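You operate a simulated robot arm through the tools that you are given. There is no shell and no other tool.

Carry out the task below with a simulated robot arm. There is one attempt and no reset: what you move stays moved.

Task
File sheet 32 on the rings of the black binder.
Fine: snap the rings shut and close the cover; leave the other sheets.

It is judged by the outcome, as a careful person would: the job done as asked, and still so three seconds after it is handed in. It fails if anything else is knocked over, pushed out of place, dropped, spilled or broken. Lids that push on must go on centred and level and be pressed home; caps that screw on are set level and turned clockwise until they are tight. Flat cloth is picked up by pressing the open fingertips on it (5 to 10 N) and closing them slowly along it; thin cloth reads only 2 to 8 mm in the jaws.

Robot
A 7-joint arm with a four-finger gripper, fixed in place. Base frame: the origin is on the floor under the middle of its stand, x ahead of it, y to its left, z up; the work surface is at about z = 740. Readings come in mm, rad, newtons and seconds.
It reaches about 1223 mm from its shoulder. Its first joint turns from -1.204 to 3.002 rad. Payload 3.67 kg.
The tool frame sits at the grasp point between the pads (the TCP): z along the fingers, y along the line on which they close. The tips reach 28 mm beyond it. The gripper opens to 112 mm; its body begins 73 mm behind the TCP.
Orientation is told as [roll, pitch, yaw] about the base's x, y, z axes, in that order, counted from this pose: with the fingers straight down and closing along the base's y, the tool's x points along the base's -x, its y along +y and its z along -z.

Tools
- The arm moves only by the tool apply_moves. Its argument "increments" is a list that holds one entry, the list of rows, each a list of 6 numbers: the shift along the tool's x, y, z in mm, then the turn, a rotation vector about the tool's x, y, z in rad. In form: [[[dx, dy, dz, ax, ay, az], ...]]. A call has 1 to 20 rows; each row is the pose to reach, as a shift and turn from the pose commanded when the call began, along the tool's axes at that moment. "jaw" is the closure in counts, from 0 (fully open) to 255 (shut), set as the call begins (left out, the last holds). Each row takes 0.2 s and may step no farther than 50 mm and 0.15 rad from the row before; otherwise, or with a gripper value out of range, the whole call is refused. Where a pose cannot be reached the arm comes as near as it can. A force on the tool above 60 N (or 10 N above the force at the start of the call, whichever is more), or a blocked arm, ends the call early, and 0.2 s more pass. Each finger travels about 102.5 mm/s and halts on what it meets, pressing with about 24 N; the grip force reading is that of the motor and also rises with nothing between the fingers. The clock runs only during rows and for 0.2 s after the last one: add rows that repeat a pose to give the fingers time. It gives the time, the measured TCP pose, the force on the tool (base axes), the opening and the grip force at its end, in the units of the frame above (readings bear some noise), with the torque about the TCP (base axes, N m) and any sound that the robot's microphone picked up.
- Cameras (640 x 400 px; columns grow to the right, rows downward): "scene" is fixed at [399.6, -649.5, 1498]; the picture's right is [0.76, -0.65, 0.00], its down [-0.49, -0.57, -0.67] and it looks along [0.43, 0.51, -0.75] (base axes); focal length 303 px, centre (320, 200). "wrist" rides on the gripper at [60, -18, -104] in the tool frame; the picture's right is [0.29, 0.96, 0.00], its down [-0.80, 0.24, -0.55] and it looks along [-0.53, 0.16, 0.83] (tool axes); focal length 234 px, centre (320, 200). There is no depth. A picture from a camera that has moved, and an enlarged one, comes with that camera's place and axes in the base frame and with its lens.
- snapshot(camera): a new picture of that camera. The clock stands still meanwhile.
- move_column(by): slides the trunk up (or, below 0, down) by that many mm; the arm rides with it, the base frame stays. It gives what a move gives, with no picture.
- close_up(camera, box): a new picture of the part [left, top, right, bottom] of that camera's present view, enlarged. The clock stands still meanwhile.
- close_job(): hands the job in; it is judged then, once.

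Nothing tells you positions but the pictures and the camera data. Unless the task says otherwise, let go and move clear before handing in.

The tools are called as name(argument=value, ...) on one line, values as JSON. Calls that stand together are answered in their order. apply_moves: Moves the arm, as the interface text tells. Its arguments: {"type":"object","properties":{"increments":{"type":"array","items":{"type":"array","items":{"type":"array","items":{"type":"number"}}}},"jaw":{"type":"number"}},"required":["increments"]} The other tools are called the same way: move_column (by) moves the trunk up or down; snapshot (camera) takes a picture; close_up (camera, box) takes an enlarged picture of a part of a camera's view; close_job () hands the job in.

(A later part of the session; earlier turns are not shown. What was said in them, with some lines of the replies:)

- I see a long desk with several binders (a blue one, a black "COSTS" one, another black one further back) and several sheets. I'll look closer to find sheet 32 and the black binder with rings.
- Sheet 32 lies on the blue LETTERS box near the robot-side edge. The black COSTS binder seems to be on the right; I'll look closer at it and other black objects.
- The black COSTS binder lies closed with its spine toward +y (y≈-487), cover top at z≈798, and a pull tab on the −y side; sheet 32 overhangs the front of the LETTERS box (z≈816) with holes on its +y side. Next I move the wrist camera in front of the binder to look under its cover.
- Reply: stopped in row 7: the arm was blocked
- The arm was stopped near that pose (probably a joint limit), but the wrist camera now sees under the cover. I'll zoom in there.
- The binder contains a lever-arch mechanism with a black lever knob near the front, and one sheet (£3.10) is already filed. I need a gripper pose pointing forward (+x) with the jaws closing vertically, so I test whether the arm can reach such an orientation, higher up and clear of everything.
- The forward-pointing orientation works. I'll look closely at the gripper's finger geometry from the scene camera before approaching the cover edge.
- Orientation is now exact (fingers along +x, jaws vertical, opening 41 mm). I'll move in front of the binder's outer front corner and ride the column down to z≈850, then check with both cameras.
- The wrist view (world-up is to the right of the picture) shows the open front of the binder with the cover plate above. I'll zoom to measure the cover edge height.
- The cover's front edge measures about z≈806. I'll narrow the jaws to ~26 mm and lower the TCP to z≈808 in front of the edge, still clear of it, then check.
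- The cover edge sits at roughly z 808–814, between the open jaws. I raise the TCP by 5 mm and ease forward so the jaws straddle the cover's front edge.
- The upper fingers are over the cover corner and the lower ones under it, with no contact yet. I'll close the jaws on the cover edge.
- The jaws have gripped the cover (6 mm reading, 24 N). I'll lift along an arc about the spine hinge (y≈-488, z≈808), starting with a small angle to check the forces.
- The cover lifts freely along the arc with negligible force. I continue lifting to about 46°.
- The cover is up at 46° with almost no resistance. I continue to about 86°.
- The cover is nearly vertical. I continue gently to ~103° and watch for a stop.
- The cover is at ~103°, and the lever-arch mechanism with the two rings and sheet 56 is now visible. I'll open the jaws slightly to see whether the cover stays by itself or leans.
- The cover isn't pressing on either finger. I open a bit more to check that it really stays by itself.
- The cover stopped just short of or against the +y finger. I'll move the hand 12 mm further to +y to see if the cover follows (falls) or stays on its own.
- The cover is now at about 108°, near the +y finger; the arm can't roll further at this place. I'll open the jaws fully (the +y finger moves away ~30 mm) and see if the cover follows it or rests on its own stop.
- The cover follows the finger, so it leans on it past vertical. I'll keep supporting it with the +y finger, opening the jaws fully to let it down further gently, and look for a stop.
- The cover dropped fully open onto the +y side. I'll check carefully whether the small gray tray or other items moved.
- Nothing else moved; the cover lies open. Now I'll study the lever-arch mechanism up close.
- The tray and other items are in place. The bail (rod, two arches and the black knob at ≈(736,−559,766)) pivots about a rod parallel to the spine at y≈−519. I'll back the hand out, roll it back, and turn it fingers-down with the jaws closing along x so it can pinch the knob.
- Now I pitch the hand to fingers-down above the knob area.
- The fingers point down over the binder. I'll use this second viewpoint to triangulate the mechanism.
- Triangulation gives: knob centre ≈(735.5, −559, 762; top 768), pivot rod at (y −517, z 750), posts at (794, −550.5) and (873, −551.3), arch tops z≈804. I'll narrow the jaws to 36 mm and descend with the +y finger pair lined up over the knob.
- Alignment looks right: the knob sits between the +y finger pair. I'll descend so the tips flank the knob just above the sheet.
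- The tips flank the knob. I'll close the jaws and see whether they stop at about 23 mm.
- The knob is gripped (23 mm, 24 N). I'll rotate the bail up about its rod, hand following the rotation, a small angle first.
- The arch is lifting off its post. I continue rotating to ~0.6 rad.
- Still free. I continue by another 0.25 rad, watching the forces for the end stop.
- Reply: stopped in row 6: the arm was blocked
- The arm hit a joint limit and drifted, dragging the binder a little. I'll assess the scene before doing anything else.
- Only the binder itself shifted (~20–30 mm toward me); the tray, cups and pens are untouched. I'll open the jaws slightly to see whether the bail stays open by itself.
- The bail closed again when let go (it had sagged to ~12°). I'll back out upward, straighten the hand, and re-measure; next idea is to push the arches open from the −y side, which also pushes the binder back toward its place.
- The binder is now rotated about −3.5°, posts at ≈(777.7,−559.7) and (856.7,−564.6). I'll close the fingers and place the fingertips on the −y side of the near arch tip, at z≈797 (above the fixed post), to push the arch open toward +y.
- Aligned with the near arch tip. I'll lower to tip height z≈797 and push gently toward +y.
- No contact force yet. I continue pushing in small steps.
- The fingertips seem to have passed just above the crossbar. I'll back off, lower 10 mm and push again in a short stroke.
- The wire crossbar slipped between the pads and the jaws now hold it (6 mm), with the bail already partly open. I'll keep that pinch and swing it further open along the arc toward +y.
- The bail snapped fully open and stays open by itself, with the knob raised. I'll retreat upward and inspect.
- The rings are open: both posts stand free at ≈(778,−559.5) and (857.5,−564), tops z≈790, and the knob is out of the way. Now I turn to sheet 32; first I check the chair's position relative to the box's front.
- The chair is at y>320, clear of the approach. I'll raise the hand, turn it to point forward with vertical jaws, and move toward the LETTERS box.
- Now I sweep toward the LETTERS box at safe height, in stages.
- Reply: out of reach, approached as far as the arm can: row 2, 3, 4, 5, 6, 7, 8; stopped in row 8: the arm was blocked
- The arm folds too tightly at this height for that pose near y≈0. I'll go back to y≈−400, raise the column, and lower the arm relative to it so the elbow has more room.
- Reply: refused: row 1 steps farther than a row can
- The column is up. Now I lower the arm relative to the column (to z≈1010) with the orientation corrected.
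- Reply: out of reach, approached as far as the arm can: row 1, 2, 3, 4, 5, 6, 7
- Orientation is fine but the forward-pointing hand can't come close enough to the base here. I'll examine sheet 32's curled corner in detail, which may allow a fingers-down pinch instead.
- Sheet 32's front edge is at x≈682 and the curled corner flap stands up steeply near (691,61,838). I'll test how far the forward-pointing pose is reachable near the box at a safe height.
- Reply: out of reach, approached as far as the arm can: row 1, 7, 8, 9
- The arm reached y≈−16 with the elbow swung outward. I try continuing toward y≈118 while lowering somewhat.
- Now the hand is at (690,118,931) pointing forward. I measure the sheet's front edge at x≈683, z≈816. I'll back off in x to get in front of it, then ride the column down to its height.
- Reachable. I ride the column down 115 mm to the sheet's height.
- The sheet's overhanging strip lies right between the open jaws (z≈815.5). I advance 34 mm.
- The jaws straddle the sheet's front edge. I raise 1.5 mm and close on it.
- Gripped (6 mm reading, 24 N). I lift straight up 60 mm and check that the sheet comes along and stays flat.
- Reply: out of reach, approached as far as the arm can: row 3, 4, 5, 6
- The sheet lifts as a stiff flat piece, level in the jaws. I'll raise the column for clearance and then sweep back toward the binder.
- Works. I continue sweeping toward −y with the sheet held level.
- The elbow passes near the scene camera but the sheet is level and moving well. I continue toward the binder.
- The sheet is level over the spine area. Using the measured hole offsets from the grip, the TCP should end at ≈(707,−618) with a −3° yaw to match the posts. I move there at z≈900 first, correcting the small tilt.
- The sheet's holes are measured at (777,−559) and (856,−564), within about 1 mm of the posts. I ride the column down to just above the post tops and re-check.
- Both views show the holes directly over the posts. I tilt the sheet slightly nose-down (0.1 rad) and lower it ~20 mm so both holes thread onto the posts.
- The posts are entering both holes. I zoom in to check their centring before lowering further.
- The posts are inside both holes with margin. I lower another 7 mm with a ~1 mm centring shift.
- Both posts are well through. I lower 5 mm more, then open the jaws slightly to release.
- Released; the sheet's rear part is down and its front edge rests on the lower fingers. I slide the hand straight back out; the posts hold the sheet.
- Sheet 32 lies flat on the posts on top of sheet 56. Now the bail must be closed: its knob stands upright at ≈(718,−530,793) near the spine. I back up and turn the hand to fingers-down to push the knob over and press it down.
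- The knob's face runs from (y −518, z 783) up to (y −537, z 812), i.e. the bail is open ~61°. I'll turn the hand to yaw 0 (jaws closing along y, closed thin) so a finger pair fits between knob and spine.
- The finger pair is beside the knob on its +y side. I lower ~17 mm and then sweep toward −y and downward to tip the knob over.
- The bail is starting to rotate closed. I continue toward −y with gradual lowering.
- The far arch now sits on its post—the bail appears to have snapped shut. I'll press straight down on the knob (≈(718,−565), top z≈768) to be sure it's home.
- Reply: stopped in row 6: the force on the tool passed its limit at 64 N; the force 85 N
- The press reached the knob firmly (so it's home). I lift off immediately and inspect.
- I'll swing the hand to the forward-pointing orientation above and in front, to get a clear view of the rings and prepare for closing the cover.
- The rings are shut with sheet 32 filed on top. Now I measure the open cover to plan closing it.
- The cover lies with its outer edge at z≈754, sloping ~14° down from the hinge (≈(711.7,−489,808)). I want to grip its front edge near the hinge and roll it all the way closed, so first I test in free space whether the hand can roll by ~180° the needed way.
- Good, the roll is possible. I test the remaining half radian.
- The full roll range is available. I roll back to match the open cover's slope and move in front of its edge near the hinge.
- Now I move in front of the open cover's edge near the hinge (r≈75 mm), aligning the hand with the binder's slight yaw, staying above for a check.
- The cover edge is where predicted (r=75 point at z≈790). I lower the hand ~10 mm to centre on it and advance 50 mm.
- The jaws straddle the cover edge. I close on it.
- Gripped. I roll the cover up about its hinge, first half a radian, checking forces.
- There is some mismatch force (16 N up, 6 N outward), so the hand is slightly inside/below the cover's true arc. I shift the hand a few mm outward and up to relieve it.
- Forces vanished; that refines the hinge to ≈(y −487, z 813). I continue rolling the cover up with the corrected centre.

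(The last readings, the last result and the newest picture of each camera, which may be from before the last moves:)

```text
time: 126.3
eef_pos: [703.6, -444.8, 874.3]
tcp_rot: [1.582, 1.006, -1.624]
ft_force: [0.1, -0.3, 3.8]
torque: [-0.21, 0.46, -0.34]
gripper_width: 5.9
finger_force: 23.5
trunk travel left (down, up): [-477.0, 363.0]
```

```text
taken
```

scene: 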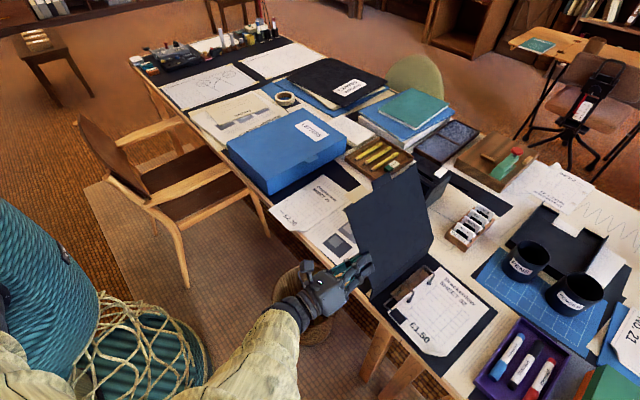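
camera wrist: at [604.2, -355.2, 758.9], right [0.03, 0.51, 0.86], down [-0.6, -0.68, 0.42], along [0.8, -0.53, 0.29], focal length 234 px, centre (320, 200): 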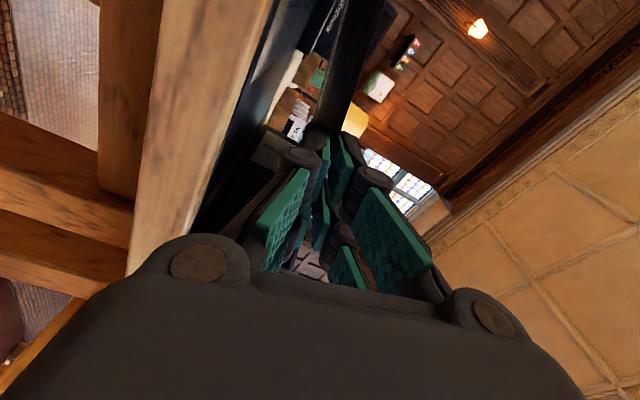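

Forces are low and the cover is rising well (~122°). I continue past vertical.

apply_moves(increments=[[[-0.43, 9.3, 0, 0, 0, 0.125], [-2.02, 18.5, 0, 0, 0, 0.25], [-4.74, 27.4, 0, 0, 0, 0.375], [-8.5, 35.9, 0, 0, 0, 0.5], [-13.4, 43.8, 0, 0, 0, 0.625], [-19.2, 51.1, 0, 0, 0, 0.75], [-19.2, 51.1, 0, 0, 0, 0.75]]])

snapshot(camera="scene")

```text
time: 127.9
eef_pos: [701.7, -498.4, 885.3]
tcp_rot: [-1.596, 1.384, 1.485]
ft_force: [0.3, 0.4, -0.6]
torque: [0.04, 0.63, 0.12]
gripper_width: 5.8
finger_force: 23.7
trunk travel left (down, up): [-477.0, 363.0]
```

```text
taken
```

scene: 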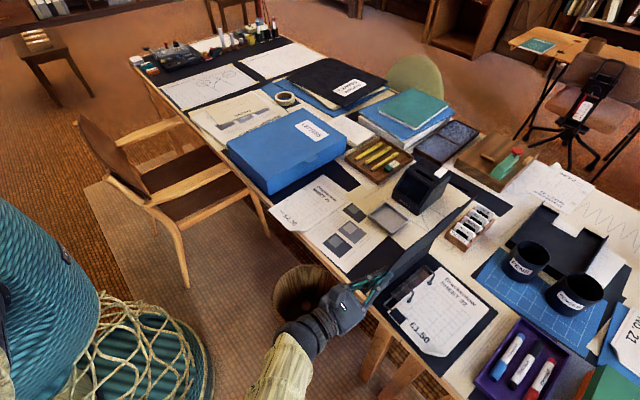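

The cover is past vertical (~80°) and everything on the desk is in place. I continue lowering it toward closed.

apply_moves(increments=[[[-0.43, 9.3, 0, 0, 0, 0.125], [-2.02, 18.5, 0, 0, 0, 0.25], [-4.74, 27.4, 0, 0, 0, 0.375], [-8.5, 35.9, 0, 0, 0, 0.5], [-13.4, 43.8, 0, 0, 0, 0.625], [-19.2, 51.1, 0, 0, 0, 0.75], [-19.2, 51.1, 0, 0, 0, 0.75]]])

snapshot(camera="scene")

snapshot(camera="wrist")

```text
time: 129.5
eef_pos: [696.1, -544.3, 856.8]
tcp_rot: [-1.575, 0.634, 1.506]
ft_force: [0.7, -2.0, 0.1]
torque: [-0.03, -0.08, -0.25]
gripper_width: 5.9
finger_force: 24.0
trunk travel left (down, up): [-477.0, 363.0]
```

```text
taken
```

scene: 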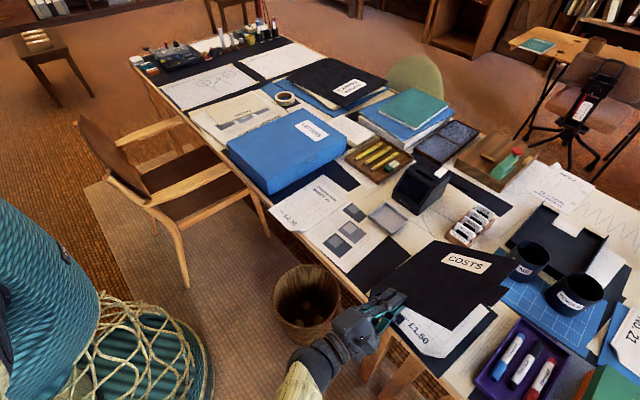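

```text
taken
camera wrist: at [590.8, -575.8, 906.2], right [-0.05, -0.8, -0.6], down [-0.52, 0.53, -0.67], along [0.85, 0.28, -0.44], focal length 234 px, centre (320, 200)
```

wrist: 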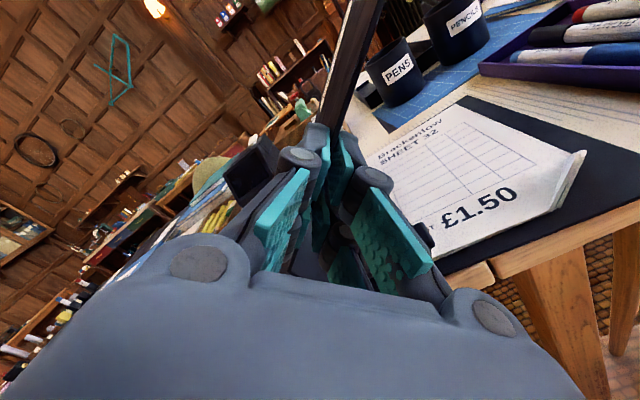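

Remaining ~36°. I continue 0.5 rad and watch the clearance of the lower fingers over the ring knob.

apply_moves(increments=[[[-0.43, 9.3, 0, 0, 0, 0.125], [-2.02, 18.5, 0, 0, 0, 0.25], [-4.74, 27.4, 0, 0, 0, 0.375], [-8.5, 35.9, 0, 0, 0, 0.5], [-8.5, 35.9, 0, 0, 0, 0.5]]])

snapshot(camera="wrist")

close_up(camera="scene", box=[340, 230, 520, 370])

```text
time: 130.7
eef_pos: [697.3, -560.1, 822.7]
tcp_rot: [-1.576, 0.134, 1.508]
ft_force: [0.0, -0.4, -0.4]
torque: [-0.09, 0.09, -0.11]
gripper_width: 6.0
finger_force: 24.3
trunk travel left (down, up): [-477.0, 363.0]
```

```text
taken
camera wrist: at [590.1, -609.8, 848.1], right [-0.02, -0.41, -0.91], down [-0.5, 0.79, -0.35], along [0.86, 0.45, -0.22], focal length 234 px, centre (320, 200)
```

wrist: 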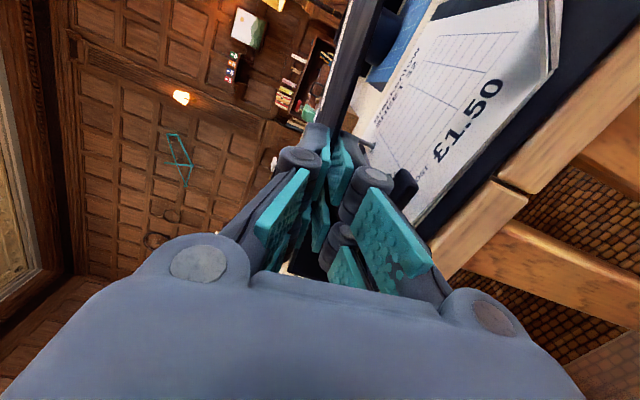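

```text
2.86 times, centred on (430, 300) of scene
camera zoom: at [399.6, -649.5, 1498.0], right [0.76, -0.65, 0.0], down [-0.49, -0.57, -0.67], along [0.43, 0.51, -0.75], focal length 864 px, centre (6, -86)
```

zoom: 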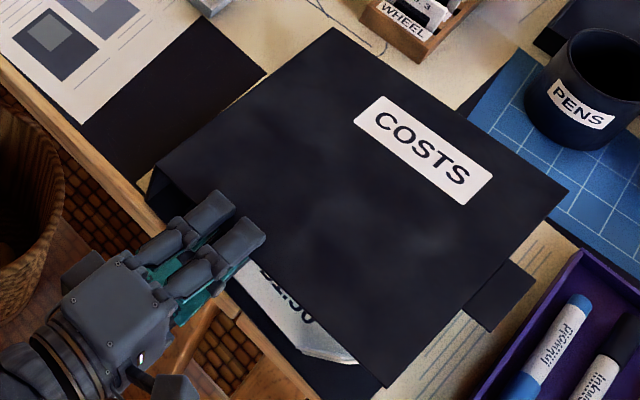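

Only ~8° remain. I finish the rotation gently.

apply_moves(increments=[[[-0.1, 3.7, 0, 0, 0, 0.05], [-0.3, 7.4, 0, 0, 0, 0.1], [-0.5, 9.9, 0, 0, 0, 0.134], [-0.5, 9.9, 0, 0, 0, 0.134]]])

close_up(camera="scene", box=[340, 230, 520, 370])

snapshot(camera="wrist")

```text
time: 131.7
eef_pos: [696.6, -558.7, 812.2]
tcp_rot: [-1.576, 0.0, 1.509]
ft_force: [-0.2, -0.5, 0.7]
torque: [-0.06, 0.1, -0.02]
gripper_width: 5.9
finger_force: 24.1
trunk travel left (down, up): [-477.0, 363.0]
```

```text
2.86 times, centred on (430, 300) of scene
camera zoom: at [399.6, -649.5, 1498.0], right [0.76, -0.65, 0.0], down [-0.49, -0.57, -0.67], along [0.43, 0.51, -0.75], focal length 864 px, centre (6, -86)
```

zoom: 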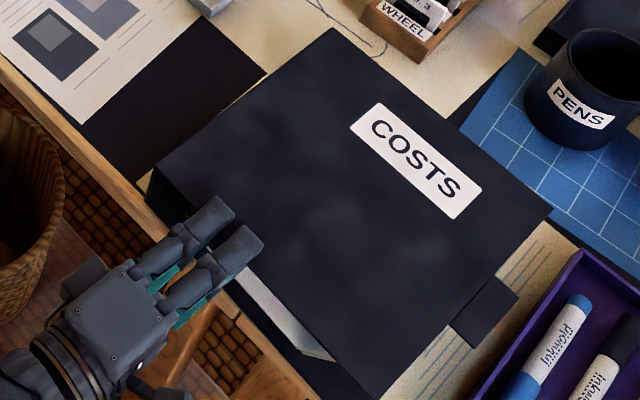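

```text
taken
camera wrist: at [589.5, -613.6, 830.4], right [-0.01, -0.29, -0.96], down [-0.5, 0.83, -0.24], along [0.86, 0.48, -0.16], focal length 234 px, centre (320, 200)
```

wrist: 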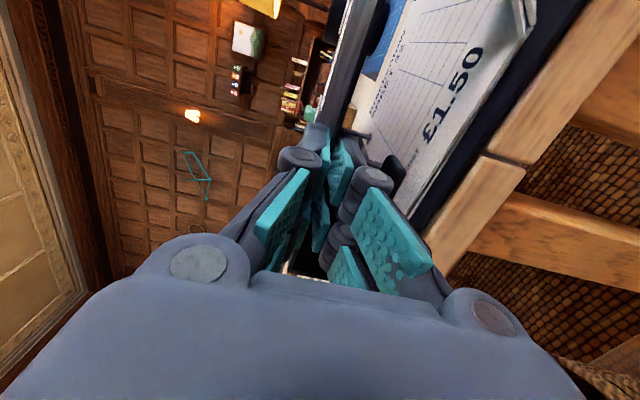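

The cover is level with its original height. I open the jaws a little and back straight out.

apply_moves(increments=[[[0, 0, 0, 0, 0, 0], [0, 0, 0, 0, 0, 0], [0, 0, 0, 0, 0, 0]]], jaw=215)

snapshot(camera="wrist")

apply_moves(increments=[[[0, 0, -12, 0, 0, 0], [0, 0, -24, 0, 0, 0], [0, 0, -40, 0, 0, 0], [0, 0, -60, 0, 0, 0], [0, 0, -80, 0, 0, 0], [0, 0, -80, 0, 0, 0]]])

snapshot(camera="scene")

close_up(camera="scene", box=[340, 230, 520, 370])

snapshot(camera="wrist")

```text
time: 132.5
eef_pos: [696.0, -559.3, 813.4]
tcp_rot: [-1.576, 0.001, 1.511]
ft_force: [-0.7, 0.2, -0.1]
torque: [0.03, 0.01, 0.0]
gripper_width: 17.6
finger_force: 0.0
trunk travel left (down, up): [-477.0, 363.0]
```

```text
taken
camera wrist: at [589.3, -613.5, 830.9], right [-0.01, -0.29, -0.96], down [-0.5, 0.83, -0.24], along [0.86, 0.48, -0.16], focal length 234 px, centre (320, 200)
```

wrist: 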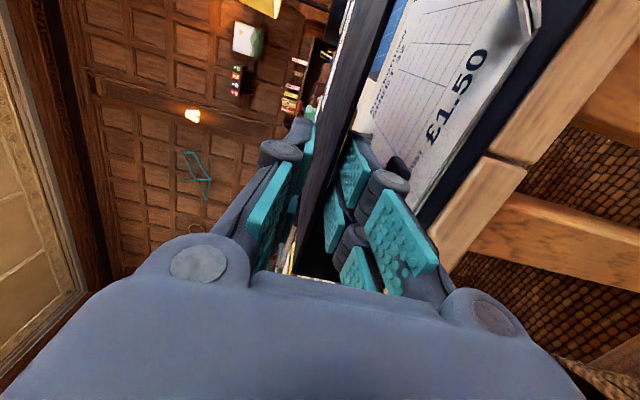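

```text
time: 133.9
eef_pos: [615.6, -555.4, 812.7]
tcp_rot: [-1.575, -0.001, 1.512]
ft_force: [-0.6, 0.0, 0.8]
torque: [-0.04, -0.06, 0.01]
gripper_width: 17.9
finger_force: 0.0
trunk travel left (down, up): [-477.0, 363.0]
```

```text
taken
```

scene: 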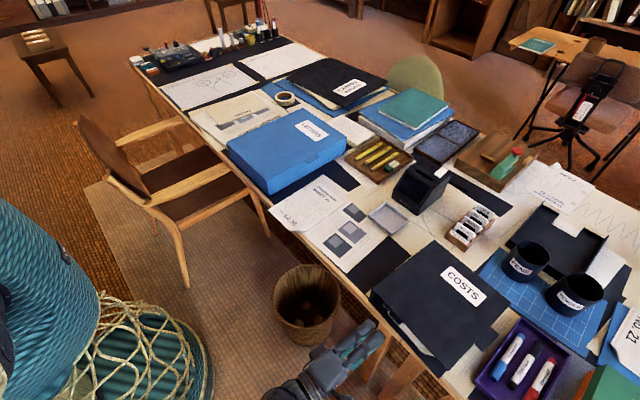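

```text
2.86 times, centred on (430, 300) of scene
camera zoom: at [399.6, -649.5, 1498.0], right [0.76, -0.65, 0.0], down [-0.49, -0.57, -0.67], along [0.43, 0.51, -0.75], focal length 864 px, centre (6, -86)
```

zoom: 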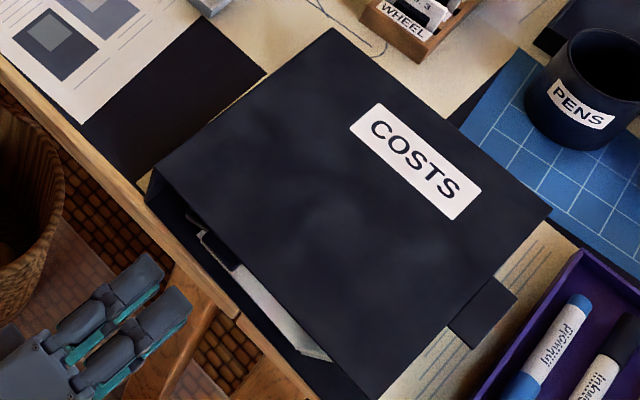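

```text
taken
camera wrist: at [508.8, -609.0, 829.7], right [-0.01, -0.29, -0.96], down [-0.5, 0.83, -0.24], along [0.86, 0.48, -0.16], focal length 234 px, centre (320, 200)
```

wrist: 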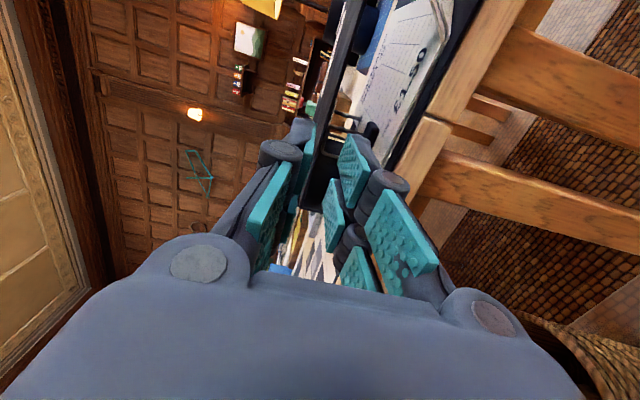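

The cover is closed. I verify the surroundings against the starting pictures, and check the rings under the cover from the front.

close_up(camera="scene", box=[260, 170, 420, 270])

close_up(camera="scene", box=[220, 100, 380, 200])

close_up(camera="wrist", box=[300, 0, 480, 160])

close_up(camera="scene", box=[440, 180, 640, 400])

```text
4.00 times, centred on (340, 220) of scene
camera zoom: at [399.6, -649.5, 1498.0], right [0.76, -0.65, 0.0], down [-0.49, -0.57, -0.67], along [0.43, 0.51, -0.75], focal length 1210 px, centre (240, 120)
```

zoom: 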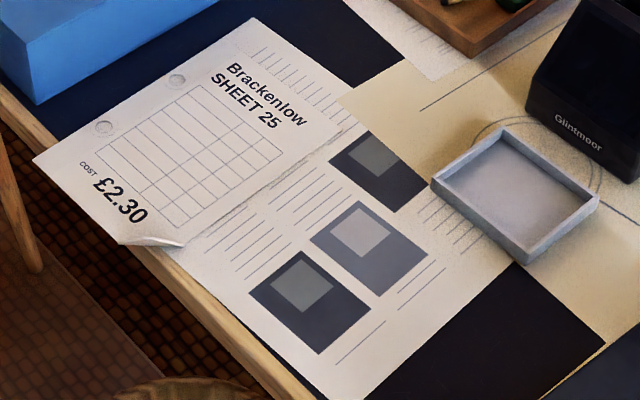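

```text
4.00 times, centred on (300, 150) of scene
camera zoom: at [399.6, -649.5, 1498.0], right [0.76, -0.65, 0.0], down [-0.49, -0.57, -0.67], along [0.43, 0.51, -0.75], focal length 1210 px, centre (400, 400)
```

zoom: 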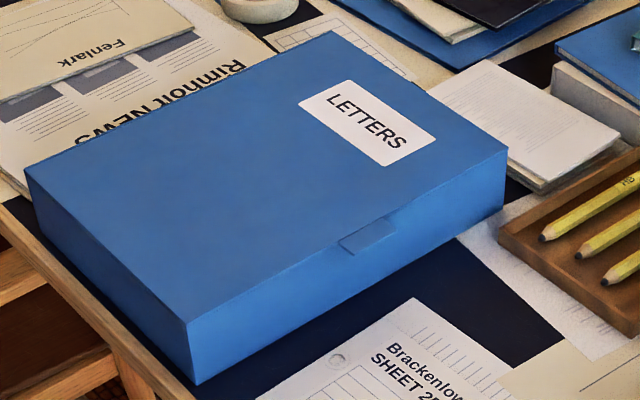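

```text
2.50 times, centred on (390, 80) of wrist
camera zoom: at [508.8, -609.0, 829.7], right [-0.01, -0.29, -0.96], down [-0.5, 0.83, -0.24], along [0.86, 0.48, -0.16], focal length 585 px, centre (145, 500)
```

zoom: 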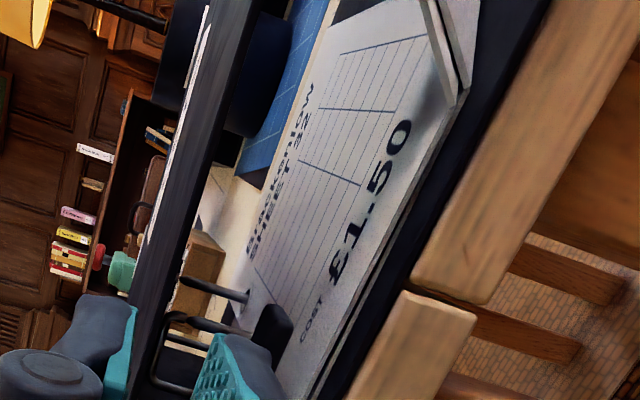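

```text
1.82 times, centred on (540, 290) of scene
camera zoom: at [399.6, -649.5, 1498.0], right [0.76, -0.65, 0.0], down [-0.49, -0.57, -0.67], along [0.43, 0.51, -0.75], focal length 550 px, centre (-80, 36)
```

zoom: 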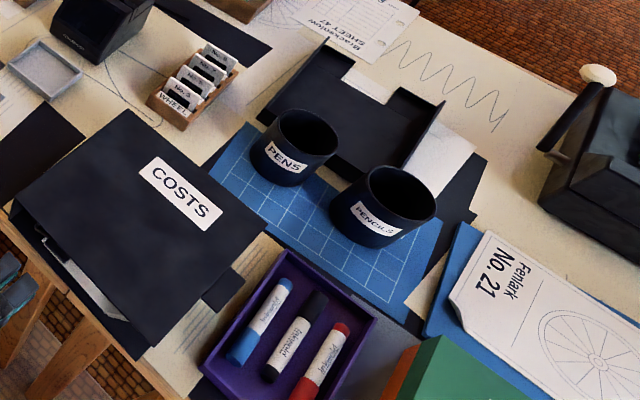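

close_up(camera="wrist", box=[335, 90, 435, 160])

close_up(camera="scene", box=[370, 280, 470, 370])

```text
5.71 times, centred on (385, 125) of wrist
camera zoom: at [508.8, -609.0, 829.7], right [-0.01, -0.29, -0.96], down [-0.5, 0.83, -0.24], along [0.86, 0.48, -0.16], focal length 1338 px, centre (-51, 629)
```

zoom: 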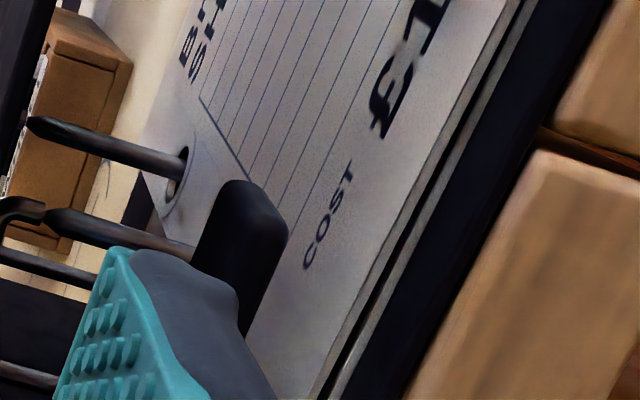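

```text
4.44 times, centred on (420, 325) of scene
camera zoom: at [399.6, -649.5, 1498.0], right [0.76, -0.65, 0.0], down [-0.49, -0.57, -0.67], along [0.43, 0.51, -0.75], focal length 1345 px, centre (-124, -356)
```

zoom: 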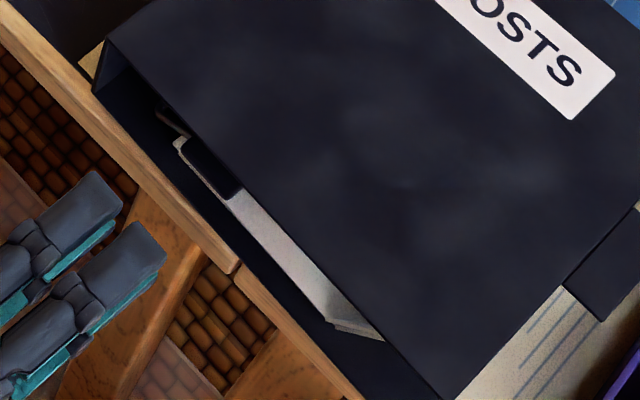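

The near arch hook sits on its post and the knob is down: rings are shut, cover closed, other items unmoved. I move the hand clear.

apply_moves(increments=[[[0, 0, -25, 0, 0, 0], [0, -35, -30, 0, 0, 0], [0, -75, -30, 0, 0, 0], [0, -115, -30, 0, 0, 0], [0, -155, -30, 0, 0, 0], [0, -155, -30, 0, 0, 0], [0, -155, -30, 0, 0, 0], [0, -155, -30, 0, 0, 0]]])

snapshot(camera="scene")

close_up(camera="scene", box=[360, 220, 560, 390])

```text
time: 135.7
eef_pos: [586.2, -555.1, 966.4]
tcp_rot: [-1.577, 0.001, 1.509]
ft_force: [0.3, -0.2, 0.2]
torque: [-0.03, -0.04, 0.02]
gripper_width: 17.8
finger_force: 0.0
trunk travel left (down, up): [-477.0, 363.0]
```

```text
taken
```

scene: 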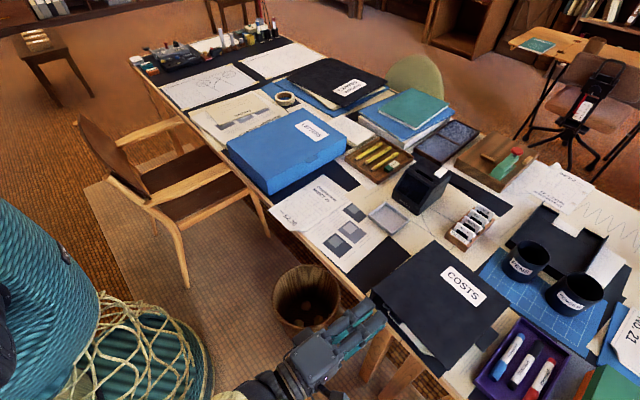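

```text
2.35 times, centred on (460, 305) of scene
camera zoom: at [399.6, -649.5, 1498.0], right [0.76, -0.65, 0.0], down [-0.49, -0.57, -0.67], along [0.43, 0.51, -0.75], focal length 712 px, centre (-9, -47)
```

zoom: 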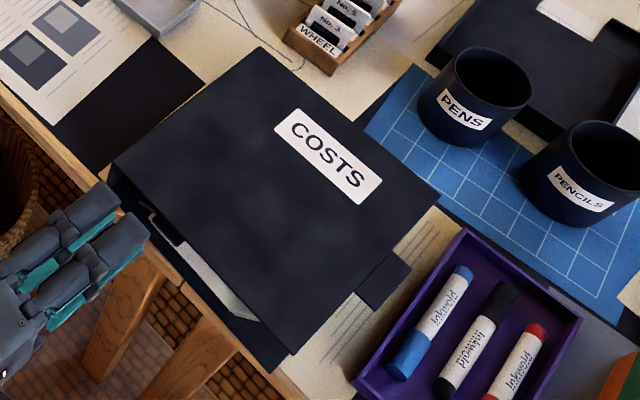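

Sheet 32 is filed on the black binder's rings, on top of sheet 56. The rings are shut, the cover is closed, and the hand is clear. The other sheets and objects are where they were. The binder itself sits about 13 mm from its starting place and is turned roughly 3.5°. I'm handing the job in.

close_job()

```text
The job is handed in.
```

Sheet 32 is on the rings of the black COSTS binder, lying on top of sheet 56. The rings are snapped shut, the cover is closed, and the job is handed in.

- **Binder moved:** The binder slid while I was opening the rings. It now sits about 13 mm from where it started and is turned roughly 3.5°. It is still fully on the desk, and I did not straighten it.
- **Hard press on the knob:** Pressing the ring knob home reached about 83 N before the arm stopped itself. I saw no damage afterwards.
- **Cover dropped open:** While I was opening the cover it fell the last part of the way and came to rest on the small gray tray. The tray did not move, and I closed the cover under control.

In the pictures taken after closing the cover, the other sheets and objects are where they were at the start.
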